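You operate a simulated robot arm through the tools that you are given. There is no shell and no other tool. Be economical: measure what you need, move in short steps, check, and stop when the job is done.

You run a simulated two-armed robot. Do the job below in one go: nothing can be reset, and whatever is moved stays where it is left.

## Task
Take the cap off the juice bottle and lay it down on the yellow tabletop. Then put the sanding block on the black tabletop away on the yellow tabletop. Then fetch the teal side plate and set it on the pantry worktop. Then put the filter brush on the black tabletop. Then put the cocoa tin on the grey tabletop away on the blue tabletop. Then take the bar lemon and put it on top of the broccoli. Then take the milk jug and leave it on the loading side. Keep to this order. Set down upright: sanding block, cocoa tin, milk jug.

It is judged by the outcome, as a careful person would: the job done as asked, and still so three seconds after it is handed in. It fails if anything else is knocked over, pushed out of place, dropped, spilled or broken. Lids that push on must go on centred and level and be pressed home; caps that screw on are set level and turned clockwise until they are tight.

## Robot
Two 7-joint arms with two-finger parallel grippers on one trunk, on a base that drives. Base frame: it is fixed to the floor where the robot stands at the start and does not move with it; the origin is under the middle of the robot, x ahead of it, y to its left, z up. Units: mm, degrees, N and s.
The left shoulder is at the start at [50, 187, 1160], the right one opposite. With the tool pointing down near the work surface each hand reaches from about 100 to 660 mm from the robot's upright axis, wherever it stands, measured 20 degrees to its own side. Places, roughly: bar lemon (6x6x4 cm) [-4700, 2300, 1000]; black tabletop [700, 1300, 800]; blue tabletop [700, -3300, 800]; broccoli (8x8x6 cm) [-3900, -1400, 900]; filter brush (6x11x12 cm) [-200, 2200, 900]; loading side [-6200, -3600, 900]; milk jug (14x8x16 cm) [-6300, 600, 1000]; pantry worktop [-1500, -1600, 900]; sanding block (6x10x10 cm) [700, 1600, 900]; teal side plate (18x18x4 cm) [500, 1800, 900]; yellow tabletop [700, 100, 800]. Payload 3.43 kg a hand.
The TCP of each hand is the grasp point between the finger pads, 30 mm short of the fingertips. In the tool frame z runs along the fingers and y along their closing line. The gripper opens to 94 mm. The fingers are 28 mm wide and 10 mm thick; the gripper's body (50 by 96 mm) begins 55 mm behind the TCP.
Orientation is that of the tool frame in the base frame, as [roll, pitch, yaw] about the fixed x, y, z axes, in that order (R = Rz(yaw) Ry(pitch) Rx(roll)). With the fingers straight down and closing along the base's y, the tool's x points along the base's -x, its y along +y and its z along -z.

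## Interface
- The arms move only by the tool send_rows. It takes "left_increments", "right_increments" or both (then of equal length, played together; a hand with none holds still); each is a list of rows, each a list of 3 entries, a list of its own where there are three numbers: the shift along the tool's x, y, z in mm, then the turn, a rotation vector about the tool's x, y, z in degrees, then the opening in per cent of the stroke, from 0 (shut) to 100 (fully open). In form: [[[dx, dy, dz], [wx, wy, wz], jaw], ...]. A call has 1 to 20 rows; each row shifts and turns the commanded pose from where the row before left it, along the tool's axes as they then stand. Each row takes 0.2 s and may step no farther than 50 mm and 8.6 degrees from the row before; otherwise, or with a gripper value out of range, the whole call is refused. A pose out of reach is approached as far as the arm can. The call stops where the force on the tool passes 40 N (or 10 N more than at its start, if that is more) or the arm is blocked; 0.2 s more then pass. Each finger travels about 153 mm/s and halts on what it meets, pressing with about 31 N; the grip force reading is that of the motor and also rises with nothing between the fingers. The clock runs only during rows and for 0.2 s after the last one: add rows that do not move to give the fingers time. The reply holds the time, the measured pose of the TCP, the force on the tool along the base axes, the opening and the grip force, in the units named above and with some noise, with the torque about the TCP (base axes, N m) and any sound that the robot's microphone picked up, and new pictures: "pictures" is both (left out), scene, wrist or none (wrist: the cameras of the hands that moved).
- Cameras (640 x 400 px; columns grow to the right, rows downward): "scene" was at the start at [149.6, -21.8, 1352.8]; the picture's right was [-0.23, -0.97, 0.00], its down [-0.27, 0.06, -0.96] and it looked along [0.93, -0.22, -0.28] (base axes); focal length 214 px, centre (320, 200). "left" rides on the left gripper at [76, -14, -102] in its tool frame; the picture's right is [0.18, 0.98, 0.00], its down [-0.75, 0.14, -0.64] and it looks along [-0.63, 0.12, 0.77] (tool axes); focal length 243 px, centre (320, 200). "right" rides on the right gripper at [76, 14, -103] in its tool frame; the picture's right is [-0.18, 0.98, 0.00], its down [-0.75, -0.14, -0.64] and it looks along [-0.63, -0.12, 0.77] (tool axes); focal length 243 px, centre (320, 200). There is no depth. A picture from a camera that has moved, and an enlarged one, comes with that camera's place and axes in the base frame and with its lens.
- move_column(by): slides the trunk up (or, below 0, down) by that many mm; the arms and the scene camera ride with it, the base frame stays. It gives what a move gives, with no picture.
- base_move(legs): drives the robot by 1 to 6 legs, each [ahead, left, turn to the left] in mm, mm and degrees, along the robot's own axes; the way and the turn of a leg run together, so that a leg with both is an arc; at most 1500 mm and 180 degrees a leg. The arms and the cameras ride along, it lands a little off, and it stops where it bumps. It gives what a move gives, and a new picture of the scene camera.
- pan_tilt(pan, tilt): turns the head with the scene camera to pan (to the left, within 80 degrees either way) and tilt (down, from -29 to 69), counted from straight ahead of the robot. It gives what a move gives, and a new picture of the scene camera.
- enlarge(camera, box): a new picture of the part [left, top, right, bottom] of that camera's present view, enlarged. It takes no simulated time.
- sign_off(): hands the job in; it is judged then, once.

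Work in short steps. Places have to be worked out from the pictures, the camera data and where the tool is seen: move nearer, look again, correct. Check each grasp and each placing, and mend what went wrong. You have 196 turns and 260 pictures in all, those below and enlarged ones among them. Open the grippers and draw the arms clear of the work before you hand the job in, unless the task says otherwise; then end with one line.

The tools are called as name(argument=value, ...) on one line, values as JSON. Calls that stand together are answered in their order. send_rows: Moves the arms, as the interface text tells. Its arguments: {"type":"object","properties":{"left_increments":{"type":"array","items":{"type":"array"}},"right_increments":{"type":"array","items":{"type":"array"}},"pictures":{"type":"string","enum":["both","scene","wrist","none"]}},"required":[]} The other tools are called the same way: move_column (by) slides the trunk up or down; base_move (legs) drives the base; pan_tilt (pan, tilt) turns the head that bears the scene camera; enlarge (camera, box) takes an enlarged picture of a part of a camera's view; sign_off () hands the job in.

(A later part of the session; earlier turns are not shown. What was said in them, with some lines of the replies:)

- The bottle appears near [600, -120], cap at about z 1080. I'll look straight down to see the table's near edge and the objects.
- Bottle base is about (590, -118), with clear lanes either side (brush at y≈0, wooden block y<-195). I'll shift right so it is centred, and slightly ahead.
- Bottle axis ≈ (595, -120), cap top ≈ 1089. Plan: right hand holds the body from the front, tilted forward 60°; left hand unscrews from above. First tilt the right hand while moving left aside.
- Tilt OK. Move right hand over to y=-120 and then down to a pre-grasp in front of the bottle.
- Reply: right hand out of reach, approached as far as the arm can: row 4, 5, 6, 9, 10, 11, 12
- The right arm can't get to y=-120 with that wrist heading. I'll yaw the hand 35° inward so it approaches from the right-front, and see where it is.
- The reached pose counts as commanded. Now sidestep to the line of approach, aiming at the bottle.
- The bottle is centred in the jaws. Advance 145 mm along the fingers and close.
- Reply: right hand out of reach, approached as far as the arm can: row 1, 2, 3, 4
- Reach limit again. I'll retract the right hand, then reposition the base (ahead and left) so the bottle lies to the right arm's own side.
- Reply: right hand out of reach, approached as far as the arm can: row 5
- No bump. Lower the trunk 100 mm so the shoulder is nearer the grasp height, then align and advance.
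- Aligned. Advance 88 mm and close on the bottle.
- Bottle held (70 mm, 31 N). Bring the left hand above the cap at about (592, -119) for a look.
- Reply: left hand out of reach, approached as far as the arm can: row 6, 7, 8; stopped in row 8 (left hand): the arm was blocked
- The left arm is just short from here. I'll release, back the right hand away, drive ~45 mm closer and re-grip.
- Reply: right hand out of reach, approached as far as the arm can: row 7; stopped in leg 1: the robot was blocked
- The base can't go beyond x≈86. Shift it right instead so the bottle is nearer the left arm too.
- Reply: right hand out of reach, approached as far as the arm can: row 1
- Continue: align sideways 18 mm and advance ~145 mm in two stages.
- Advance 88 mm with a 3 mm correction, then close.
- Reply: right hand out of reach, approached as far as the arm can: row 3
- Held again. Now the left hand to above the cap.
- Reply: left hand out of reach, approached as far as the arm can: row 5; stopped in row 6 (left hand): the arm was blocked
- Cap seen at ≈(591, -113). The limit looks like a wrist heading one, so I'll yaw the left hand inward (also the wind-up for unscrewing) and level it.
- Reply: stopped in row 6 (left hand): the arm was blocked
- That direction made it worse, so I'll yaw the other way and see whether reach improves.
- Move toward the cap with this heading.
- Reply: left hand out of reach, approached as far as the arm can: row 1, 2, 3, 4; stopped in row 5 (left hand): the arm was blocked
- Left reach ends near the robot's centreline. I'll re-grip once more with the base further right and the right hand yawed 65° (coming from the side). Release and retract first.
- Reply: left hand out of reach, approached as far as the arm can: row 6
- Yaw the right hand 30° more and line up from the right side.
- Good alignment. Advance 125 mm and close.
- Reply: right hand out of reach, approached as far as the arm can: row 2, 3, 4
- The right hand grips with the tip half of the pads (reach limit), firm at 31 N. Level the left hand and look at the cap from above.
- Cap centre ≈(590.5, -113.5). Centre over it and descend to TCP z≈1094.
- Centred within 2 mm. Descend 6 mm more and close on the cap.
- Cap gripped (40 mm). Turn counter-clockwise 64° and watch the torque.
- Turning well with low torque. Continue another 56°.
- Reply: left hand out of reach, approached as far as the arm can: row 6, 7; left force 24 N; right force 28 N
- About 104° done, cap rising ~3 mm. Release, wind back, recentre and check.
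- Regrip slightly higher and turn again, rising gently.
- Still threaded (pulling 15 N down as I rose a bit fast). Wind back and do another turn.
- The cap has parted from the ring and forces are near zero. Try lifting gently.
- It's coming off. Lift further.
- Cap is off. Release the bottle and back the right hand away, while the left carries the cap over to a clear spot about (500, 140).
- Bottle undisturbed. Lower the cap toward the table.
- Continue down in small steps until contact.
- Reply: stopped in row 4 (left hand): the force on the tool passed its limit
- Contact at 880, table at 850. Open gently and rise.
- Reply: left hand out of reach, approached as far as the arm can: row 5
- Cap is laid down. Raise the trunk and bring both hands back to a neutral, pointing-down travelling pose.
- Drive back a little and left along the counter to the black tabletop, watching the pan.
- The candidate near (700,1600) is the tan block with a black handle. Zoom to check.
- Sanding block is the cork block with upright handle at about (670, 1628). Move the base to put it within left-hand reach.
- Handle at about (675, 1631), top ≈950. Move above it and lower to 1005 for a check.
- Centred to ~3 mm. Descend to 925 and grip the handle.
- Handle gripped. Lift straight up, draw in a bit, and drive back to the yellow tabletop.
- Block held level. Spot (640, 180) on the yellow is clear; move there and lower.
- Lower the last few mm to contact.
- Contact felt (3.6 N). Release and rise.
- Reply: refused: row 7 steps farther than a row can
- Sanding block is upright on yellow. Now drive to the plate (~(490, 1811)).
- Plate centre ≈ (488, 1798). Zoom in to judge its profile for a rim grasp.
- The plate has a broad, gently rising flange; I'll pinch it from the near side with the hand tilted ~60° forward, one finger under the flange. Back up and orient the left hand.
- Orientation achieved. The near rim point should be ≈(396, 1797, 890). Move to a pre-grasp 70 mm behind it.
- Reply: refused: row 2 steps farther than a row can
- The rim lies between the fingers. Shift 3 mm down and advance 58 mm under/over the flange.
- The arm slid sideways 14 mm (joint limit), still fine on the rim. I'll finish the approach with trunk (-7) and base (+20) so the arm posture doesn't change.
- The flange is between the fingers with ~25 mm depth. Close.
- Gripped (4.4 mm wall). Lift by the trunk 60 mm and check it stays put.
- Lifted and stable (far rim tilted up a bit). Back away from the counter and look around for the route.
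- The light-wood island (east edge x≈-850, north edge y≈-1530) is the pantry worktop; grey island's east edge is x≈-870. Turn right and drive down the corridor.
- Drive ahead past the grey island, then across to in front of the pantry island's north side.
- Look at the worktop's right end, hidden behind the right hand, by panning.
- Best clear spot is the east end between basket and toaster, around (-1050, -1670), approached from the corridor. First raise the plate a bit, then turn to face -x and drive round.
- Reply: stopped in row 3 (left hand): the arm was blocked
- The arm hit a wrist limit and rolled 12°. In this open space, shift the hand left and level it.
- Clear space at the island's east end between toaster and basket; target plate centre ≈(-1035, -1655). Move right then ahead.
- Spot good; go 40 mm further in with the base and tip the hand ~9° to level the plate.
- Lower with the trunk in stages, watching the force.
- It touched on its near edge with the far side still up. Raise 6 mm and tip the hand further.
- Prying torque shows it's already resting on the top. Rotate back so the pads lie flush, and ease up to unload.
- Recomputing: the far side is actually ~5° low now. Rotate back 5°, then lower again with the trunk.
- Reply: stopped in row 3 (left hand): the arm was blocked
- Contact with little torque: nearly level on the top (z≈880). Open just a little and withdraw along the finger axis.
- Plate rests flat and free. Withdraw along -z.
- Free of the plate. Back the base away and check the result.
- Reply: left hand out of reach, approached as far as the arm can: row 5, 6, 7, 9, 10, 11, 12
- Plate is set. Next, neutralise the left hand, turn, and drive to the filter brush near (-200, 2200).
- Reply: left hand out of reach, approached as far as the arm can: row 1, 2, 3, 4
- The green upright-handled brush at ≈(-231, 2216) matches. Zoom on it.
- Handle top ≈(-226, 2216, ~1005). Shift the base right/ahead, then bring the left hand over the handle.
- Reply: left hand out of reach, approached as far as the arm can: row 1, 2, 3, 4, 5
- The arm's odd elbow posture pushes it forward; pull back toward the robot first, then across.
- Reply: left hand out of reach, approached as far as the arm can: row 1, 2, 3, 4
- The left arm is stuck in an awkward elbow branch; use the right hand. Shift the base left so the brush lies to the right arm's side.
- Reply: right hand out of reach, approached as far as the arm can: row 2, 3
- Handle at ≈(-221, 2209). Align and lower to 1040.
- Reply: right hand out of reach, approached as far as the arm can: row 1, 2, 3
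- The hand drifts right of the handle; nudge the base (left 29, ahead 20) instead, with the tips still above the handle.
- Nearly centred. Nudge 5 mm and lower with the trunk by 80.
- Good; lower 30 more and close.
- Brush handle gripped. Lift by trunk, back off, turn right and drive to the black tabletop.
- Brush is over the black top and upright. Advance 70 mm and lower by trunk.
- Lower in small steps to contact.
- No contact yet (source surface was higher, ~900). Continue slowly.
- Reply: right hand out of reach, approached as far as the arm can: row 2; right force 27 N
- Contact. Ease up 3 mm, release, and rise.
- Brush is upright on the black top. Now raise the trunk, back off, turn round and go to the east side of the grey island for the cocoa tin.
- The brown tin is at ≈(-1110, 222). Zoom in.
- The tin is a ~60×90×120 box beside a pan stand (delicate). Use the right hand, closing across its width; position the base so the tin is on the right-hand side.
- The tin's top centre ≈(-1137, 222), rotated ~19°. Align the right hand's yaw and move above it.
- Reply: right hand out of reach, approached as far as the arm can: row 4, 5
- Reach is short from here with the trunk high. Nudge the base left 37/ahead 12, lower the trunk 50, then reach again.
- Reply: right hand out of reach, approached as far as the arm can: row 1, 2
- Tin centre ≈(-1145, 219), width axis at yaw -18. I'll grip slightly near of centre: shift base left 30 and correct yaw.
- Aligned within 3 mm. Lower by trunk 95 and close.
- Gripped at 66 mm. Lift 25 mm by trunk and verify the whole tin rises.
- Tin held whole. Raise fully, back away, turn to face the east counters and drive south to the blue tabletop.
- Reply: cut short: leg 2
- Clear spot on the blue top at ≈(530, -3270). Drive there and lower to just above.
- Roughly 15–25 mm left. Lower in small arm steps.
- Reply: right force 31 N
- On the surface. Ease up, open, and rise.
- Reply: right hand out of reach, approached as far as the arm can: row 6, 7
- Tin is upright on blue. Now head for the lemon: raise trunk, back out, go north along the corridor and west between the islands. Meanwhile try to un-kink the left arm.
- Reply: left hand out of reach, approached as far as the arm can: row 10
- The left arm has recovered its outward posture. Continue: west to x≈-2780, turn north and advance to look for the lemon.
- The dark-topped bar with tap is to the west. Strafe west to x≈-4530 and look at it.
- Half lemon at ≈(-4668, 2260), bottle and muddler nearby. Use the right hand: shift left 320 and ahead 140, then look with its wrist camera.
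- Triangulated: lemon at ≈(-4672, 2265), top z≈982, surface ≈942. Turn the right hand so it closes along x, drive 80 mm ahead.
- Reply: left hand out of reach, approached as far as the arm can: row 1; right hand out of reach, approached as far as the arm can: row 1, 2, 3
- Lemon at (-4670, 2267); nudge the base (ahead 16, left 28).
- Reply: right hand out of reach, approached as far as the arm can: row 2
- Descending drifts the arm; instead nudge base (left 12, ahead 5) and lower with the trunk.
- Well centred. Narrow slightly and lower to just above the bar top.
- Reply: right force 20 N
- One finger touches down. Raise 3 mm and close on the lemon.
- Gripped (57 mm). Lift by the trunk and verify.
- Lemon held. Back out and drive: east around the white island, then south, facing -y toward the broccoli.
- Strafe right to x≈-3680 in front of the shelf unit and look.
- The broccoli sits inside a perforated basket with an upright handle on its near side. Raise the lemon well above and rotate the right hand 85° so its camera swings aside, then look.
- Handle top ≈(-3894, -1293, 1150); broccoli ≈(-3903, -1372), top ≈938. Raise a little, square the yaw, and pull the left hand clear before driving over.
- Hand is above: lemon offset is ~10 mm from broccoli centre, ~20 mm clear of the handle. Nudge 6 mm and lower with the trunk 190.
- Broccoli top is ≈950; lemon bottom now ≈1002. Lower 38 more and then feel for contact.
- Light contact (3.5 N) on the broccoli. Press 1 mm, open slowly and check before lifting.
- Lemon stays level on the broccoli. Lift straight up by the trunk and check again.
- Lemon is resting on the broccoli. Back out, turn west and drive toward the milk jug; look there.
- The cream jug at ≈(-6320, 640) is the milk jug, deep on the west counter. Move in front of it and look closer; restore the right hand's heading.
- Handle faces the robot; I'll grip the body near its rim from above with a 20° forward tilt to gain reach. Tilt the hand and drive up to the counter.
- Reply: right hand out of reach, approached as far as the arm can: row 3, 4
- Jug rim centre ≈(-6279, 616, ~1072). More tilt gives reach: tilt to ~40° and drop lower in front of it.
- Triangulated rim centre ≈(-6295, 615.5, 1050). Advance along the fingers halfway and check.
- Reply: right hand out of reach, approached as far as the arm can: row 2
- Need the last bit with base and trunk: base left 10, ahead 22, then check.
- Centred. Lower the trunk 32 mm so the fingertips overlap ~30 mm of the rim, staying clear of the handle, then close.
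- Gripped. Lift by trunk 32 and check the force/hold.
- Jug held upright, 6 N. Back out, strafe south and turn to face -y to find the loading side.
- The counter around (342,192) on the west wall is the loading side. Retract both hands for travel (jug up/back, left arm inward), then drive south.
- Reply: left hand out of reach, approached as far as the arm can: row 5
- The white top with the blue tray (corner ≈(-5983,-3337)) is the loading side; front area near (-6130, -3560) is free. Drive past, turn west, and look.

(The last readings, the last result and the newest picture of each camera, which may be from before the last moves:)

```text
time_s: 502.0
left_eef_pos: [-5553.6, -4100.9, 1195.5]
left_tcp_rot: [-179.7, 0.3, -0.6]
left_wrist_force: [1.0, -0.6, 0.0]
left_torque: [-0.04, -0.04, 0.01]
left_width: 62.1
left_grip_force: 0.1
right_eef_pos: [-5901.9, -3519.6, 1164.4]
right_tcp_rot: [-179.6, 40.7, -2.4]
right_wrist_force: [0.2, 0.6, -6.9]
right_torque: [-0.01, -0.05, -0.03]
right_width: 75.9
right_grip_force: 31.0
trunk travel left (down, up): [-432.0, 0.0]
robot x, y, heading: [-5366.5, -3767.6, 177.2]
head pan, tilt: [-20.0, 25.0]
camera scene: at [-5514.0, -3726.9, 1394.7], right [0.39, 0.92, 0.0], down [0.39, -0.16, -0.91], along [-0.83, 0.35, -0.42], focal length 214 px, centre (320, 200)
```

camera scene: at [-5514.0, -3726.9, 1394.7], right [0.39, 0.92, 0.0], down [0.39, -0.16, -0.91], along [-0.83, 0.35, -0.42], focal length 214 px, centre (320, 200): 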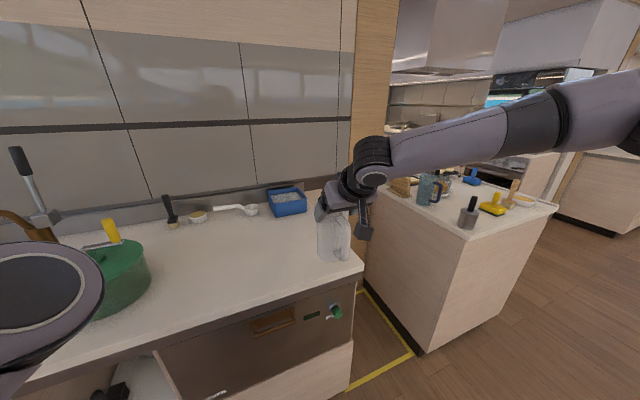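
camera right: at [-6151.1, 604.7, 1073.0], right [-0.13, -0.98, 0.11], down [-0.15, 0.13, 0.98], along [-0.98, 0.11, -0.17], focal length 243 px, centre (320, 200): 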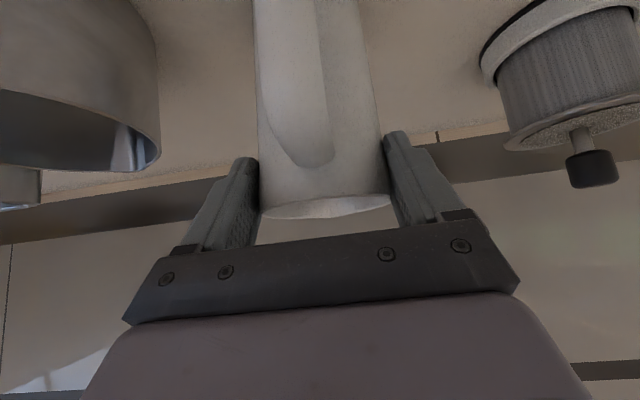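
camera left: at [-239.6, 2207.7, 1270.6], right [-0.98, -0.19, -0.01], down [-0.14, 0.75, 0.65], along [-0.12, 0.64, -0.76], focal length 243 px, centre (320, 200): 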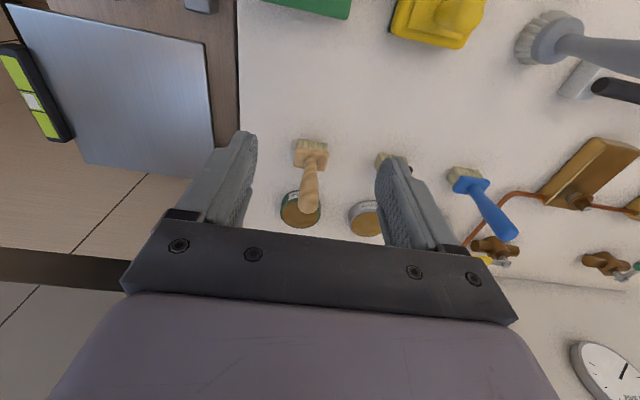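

Free area on the loading side around (-6130, -3600). Align the base and advance, then lower.

base_move(legs=[[0, 47, 2.5], [205, 0, 0]])

move_column(by=-85)

enlarge(camera="scene", box=[220, 80, 460, 280])

```text
time_s: 504.1
left_eef_pos: [-5748.6, -4156.3, 1195.5]
left_tcp_rot: [-179.8, 0.2, 2.0]
left_wrist_force: [-0.7, 0.4, -0.1]
left_torque: [0.0, 0.02, -0.02]
left_width: 62.2
left_grip_force: 0.0
right_eef_pos: [-6122.5, -3592.6, 1163.9]
right_tcp_rot: [-179.6, 40.7, 0.3]
right_wrist_force: [-0.4, -1.0, -5.6]
right_torque: [0.01, -0.08, 0.02]
right_width: 75.5
right_grip_force: 31.2
trunk travel left (down, up): [-432.0, 0.0]
robot x, y, heading: [-5579.9, -3812.7, 179.5]
head pan, tilt: [-20.0, 25.0]
camera scene: at [-5726.6, -3780.5, 1394.5], right [0.35, 0.94, 0.0], down [0.4, -0.15, -0.91], along [-0.85, 0.31, -0.42], focal length 214 px, centre (320, 200)
```

scene: 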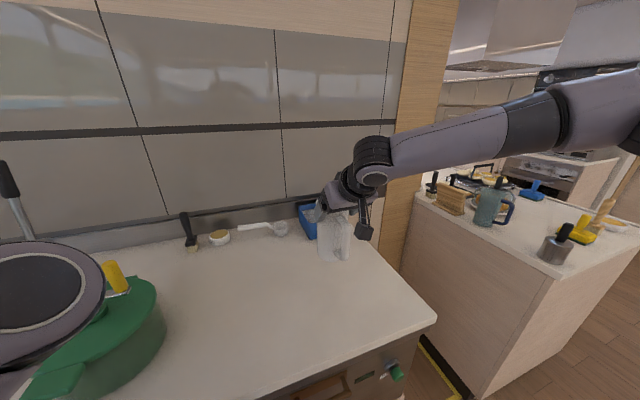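

```text
time_s: 505.3
left_eef_pos: [-5747.7, -4155.6, 1109.3]
left_tcp_rot: [-179.8, 0.3, 2.1]
left_wrist_force: [-0.4, 0.6, -0.4]
left_torque: [0.02, 0.03, -0.01]
left_width: 62.0
left_grip_force: 0.1
right_eef_pos: [-6121.9, -3591.8, 1080.3]
right_tcp_rot: [-179.5, 40.6, 0.2]
right_wrist_force: [-0.9, 0.1, -6.2]
right_torque: [-0.01, -0.02, 0.0]
right_width: 75.5
right_grip_force: 30.8
trunk travel left (down, up): [-347.0, 85.0]
robot x, y, heading: [-5579.1, -3813.9, 179.7]
head pan, tilt: [-20.0, 25.0]
```

```text
2.00 times, centred on (340, 180) of scene
camera zoom: at [-5725.6, -3780.5, 1309.7], right [0.35, 0.94, 0.0], down [0.4, -0.15, -0.91], along [-0.85, 0.31, -0.42], focal length 429 px, centre (280, 240)
```

zoom: 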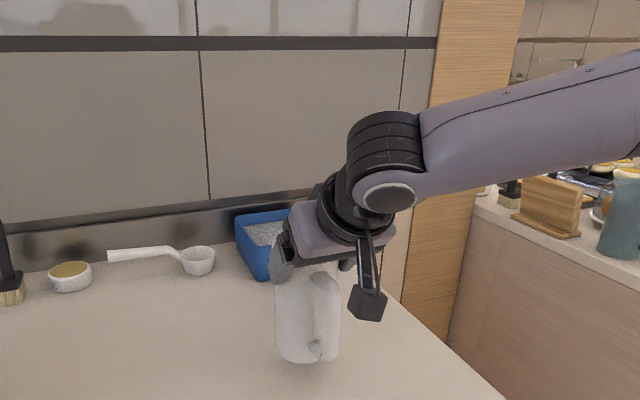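

Lower gently the rest with force feedback.

move_column(by=-18)

send_rows(right_increments=[[[1.6, 0, 1.9], [0, 0, 0], 60], [[1.6, 0, 1.9], [0, 0, 0], 60], [[1.6, 0, 1.9], [0, 0, 0], 60], [[1.6, 0, 1.9], [0, 0, 0], 60], [[0, 0, 0], [0, 0, 0], 60]], pictures="none")

```text
time_s: 506.0
left_eef_pos: [-5747.8, -4157.0, 1090.7]
left_tcp_rot: [-179.8, 0.3, 2.0]
left_wrist_force: [0.5, -0.2, -0.7]
left_torque: [0.0, -0.02, 0.0]
left_width: 62.2
left_grip_force: 0.0
right_eef_pos: [-6122.0, -3592.0, 1061.0]
right_tcp_rot: [-179.5, 40.6, 0.2]
right_wrist_force: [-0.1, 0.6, -6.1]
right_torque: [0.0, -0.03, 0.0]
right_width: 75.7
right_grip_force: 30.6
trunk travel left (down, up): [-329.0, 103.0]
robot x, y, heading: [-5584.7, -3816.9, 179.7]
head pan, tilt: [-20.0, 25.0]
```

```text
time_s: 507.2
left_eef_pos: [-5747.3, -4156.4, 1092.0]
left_tcp_rot: [-179.8, 0.4, 2.1]
left_wrist_force: [-0.7, -0.5, 0.4]
left_torque: [0.0, 0.01, 0.01]
left_width: 62.0
left_grip_force: 0.0
right_eef_pos: [-6121.1, -3591.5, 1051.0]
right_tcp_rot: [-179.5, 40.6, 0.2]
right_wrist_force: [0.3, -0.4, -6.6]
right_torque: [-0.01, -0.06, 0.01]
right_width: 75.4
right_grip_force: 30.5
trunk travel left (down, up): [-329.0, 103.0]
robot x, y, heading: [-5580.8, -3809.9, 179.4]
head pan, tilt: [-20.0, 25.0]
```

send_rows(right_increments=[[[1.6, 0, 1.9], [0, 0, 0], 60], [[1.6, 0, 1.9], [0, 0, 0], 60], [[1.6, 0, 1.9], [0, 0, 0], 60], [[1.6, 0, 1.9], [0, 0, 0], 60], [[0, 0, 0], [0, 0, 0], 60]], pictures="none")

enlarge(camera="scene", box=[280, 120, 440, 280])

```text
time_s: 508.4
left_eef_pos: [-5747.1, -4154.9, 1091.6]
left_tcp_rot: [-179.8, 0.3, 2.1]
left_wrist_force: [0.1, -0.3, 0.1]
left_torque: [0.01, -0.01, -0.01]
left_width: 61.9
left_grip_force: 0.1
right_eef_pos: [-6121.3, -3592.7, 1042.3]
right_tcp_rot: [-179.4, 40.9, 0.3]
right_wrist_force: [-0.4, 3.0, 6.5]
right_torque: [0.58, -0.02, -0.04]
right_width: 75.3
right_grip_force: 31.2
trunk travel left (down, up): [-329.0, 103.0]
robot x, y, heading: [-5582.1, -3809.6, 179.7]
head pan, tilt: [-20.0, 25.0]
```

```text
2.50 times, centred on (360, 200) of scene
camera zoom: at [-5724.5, -3780.7, 1292.0], right [0.35, 0.94, 0.0], down [0.4, -0.15, -0.91], along [-0.85, 0.31, -0.42], focal length 536 px, centre (220, 200)
```

zoom: 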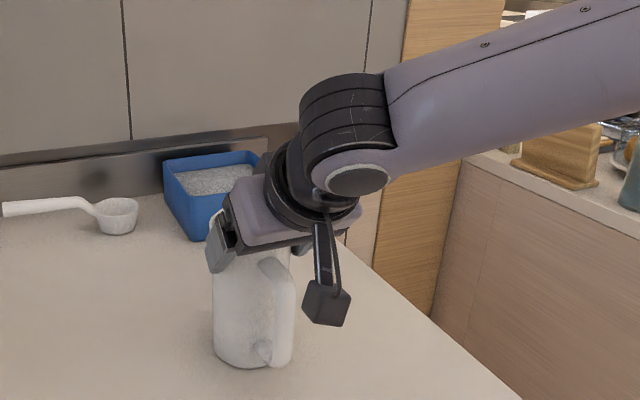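

On the surface. Open and withdraw along the fingers.

send_rows(right_increments=[[[-0.6, 0, -0.8], [0, 0, 0], 60], [[0, 0, 0], [0, 0, 0], 82], [[0, 0, 0], [0, 0, 0], 90], [[0, 0, 0], [0, 0, 0], 100], [[0, 0, 0], [0, 0, 0], 100]], pictures="wrist")

```text
time_s: 509.6
left_eef_pos: [-5747.6, -4155.1, 1091.2]
left_tcp_rot: [-179.9, 0.2, 2.0]
left_wrist_force: [0.1, 0.6, 0.1]
left_torque: [0.0, 0.03, 0.01]
left_width: 62.1
left_grip_force: 0.1
right_eef_pos: [-6120.1, -3592.8, 1042.4]
right_tcp_rot: [-179.6, 40.6, 0.3]
right_wrist_force: [-0.2, -0.6, 0.7]
right_torque: [0.02, 0.01, 0.01]
right_width: 94.0
right_grip_force: 0.1
trunk travel left (down, up): [-329.0, 103.0]
robot x, y, heading: [-5579.2, -3812.7, 179.7]
head pan, tilt: [-20.0, 25.0]
camera right: at [-5997.2, -3607.3, 1072.4], right [-0.14, -0.98, 0.11], down [-0.15, 0.14, 0.98], along [-0.98, 0.12, -0.17], focal length 243 px, centre (320, 200)
```

right: 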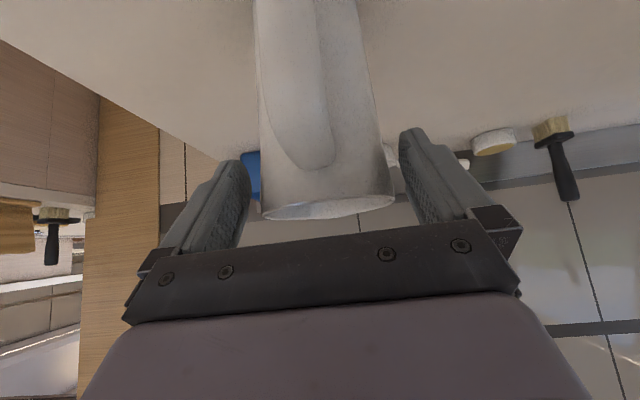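

Jug stands free. Raise straight up with the trunk, then back the base away and check.

move_column(by=100)

base_move(legs=[[-300, 0, 0]])

enlarge(camera="scene", box=[200, 100, 440, 280])

```text
time_s: 510.9
left_eef_pos: [-5747.7, -4156.5, 1190.3]
left_tcp_rot: [-179.8, 0.2, 2.0]
left_wrist_force: [0.4, 0.2, -0.9]
left_torque: [-0.01, 0.01, 0.02]
left_width: 62.1
left_grip_force: 0.2
right_eef_pos: [-6121.1, -3592.9, 1141.3]
right_tcp_rot: [-179.6, 40.6, 0.3]
right_wrist_force: [-0.1, 0.3, 0.5]
right_torque: [0.04, 0.03, 0.0]
right_width: 94.3
right_grip_force: 0.1
trunk travel left (down, up): [-429.0, 3.0]
robot x, y, heading: [-5581.5, -3814.5, 179.6]
head pan, tilt: [-20.0, 25.0]
```

```text
time_s: 512.9
left_eef_pos: [-5451.9, -4157.2, 1191.3]
left_tcp_rot: [-179.8, 0.4, 1.8]
left_wrist_force: [-0.1, -0.8, -0.1]
left_torque: [0.0, 0.02, -0.02]
left_width: 62.0
left_grip_force: 0.1
right_eef_pos: [-5822.5, -3592.2, 1142.5]
right_tcp_rot: [-179.6, 40.7, 0.1]
right_wrist_force: [-0.4, 0.3, 0.1]
right_torque: [0.03, -0.02, -0.06]
right_width: 94.0
right_grip_force: 0.0
trunk travel left (down, up): [-429.0, 3.0]
robot x, y, heading: [-5280.2, -3815.1, 179.4]
head pan, tilt: [-20.0, 25.0]
camera scene: at [-5427.9, -3782.0, 1391.8], right [0.35, 0.94, 0.0], down [0.4, -0.15, -0.91], along [-0.85, 0.32, -0.42], focal length 214 px, centre (320, 200)
```

scene: 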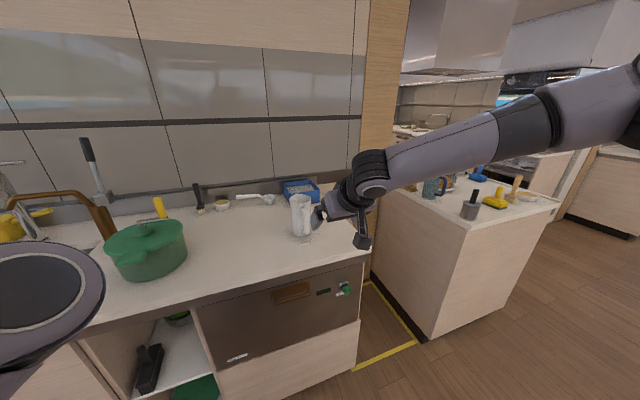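

```text
2.22 times, centred on (320, 190) of scene
camera zoom: at [-5427.9, -3782.0, 1391.8], right [0.35, 0.94, 0.0], down [0.4, -0.15, -0.91], along [-0.85, 0.32, -0.42], focal length 477 px, centre (320, 222)
```

zoom: 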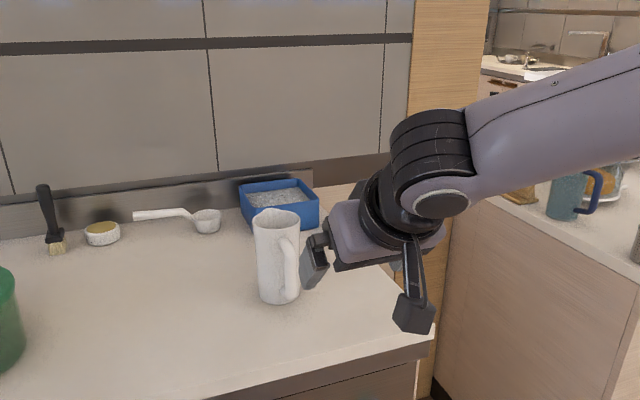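

Jug stands upright on the loading side and both arms are clear. Open both grippers fully, then hand in.

send_rows(left_increments=[[[0, 0, 0], [0, 0, 0], 100], [[0, 0, 0], [0, 0, 0], 100]], pictures="none")

sign_off()

```text
time_s: 513.5
left_eef_pos: [-5452.4, -4157.3, 1191.0]
left_tcp_rot: [-179.9, 0.3, 1.8]
left_wrist_force: [-0.3, -0.2, 0.0]
left_torque: [-0.02, -0.01, -0.02]
left_width: 94.0
left_grip_force: 0.1
right_eef_pos: [-5824.5, -3591.7, 1141.8]
right_tcp_rot: [-179.5, 40.5, 0.0]
right_wrist_force: [0.3, 0.2, -0.4]
right_torque: [0.02, 0.02, -0.01]
right_width: 94.0
right_grip_force: 0.0
trunk travel left (down, up): [-429.0, 3.0]
robot x, y, heading: [-5289.0, -3816.5, 179.7]
head pan, tilt: [-20.0, 25.0]
```

```text
The job is handed in.
```

All seven tasks were done in the order given, each checked by camera after placing; the sanding block, cocoa tin and milk jug stand upright, and the job is handed in with both grippers open and the arms clear.
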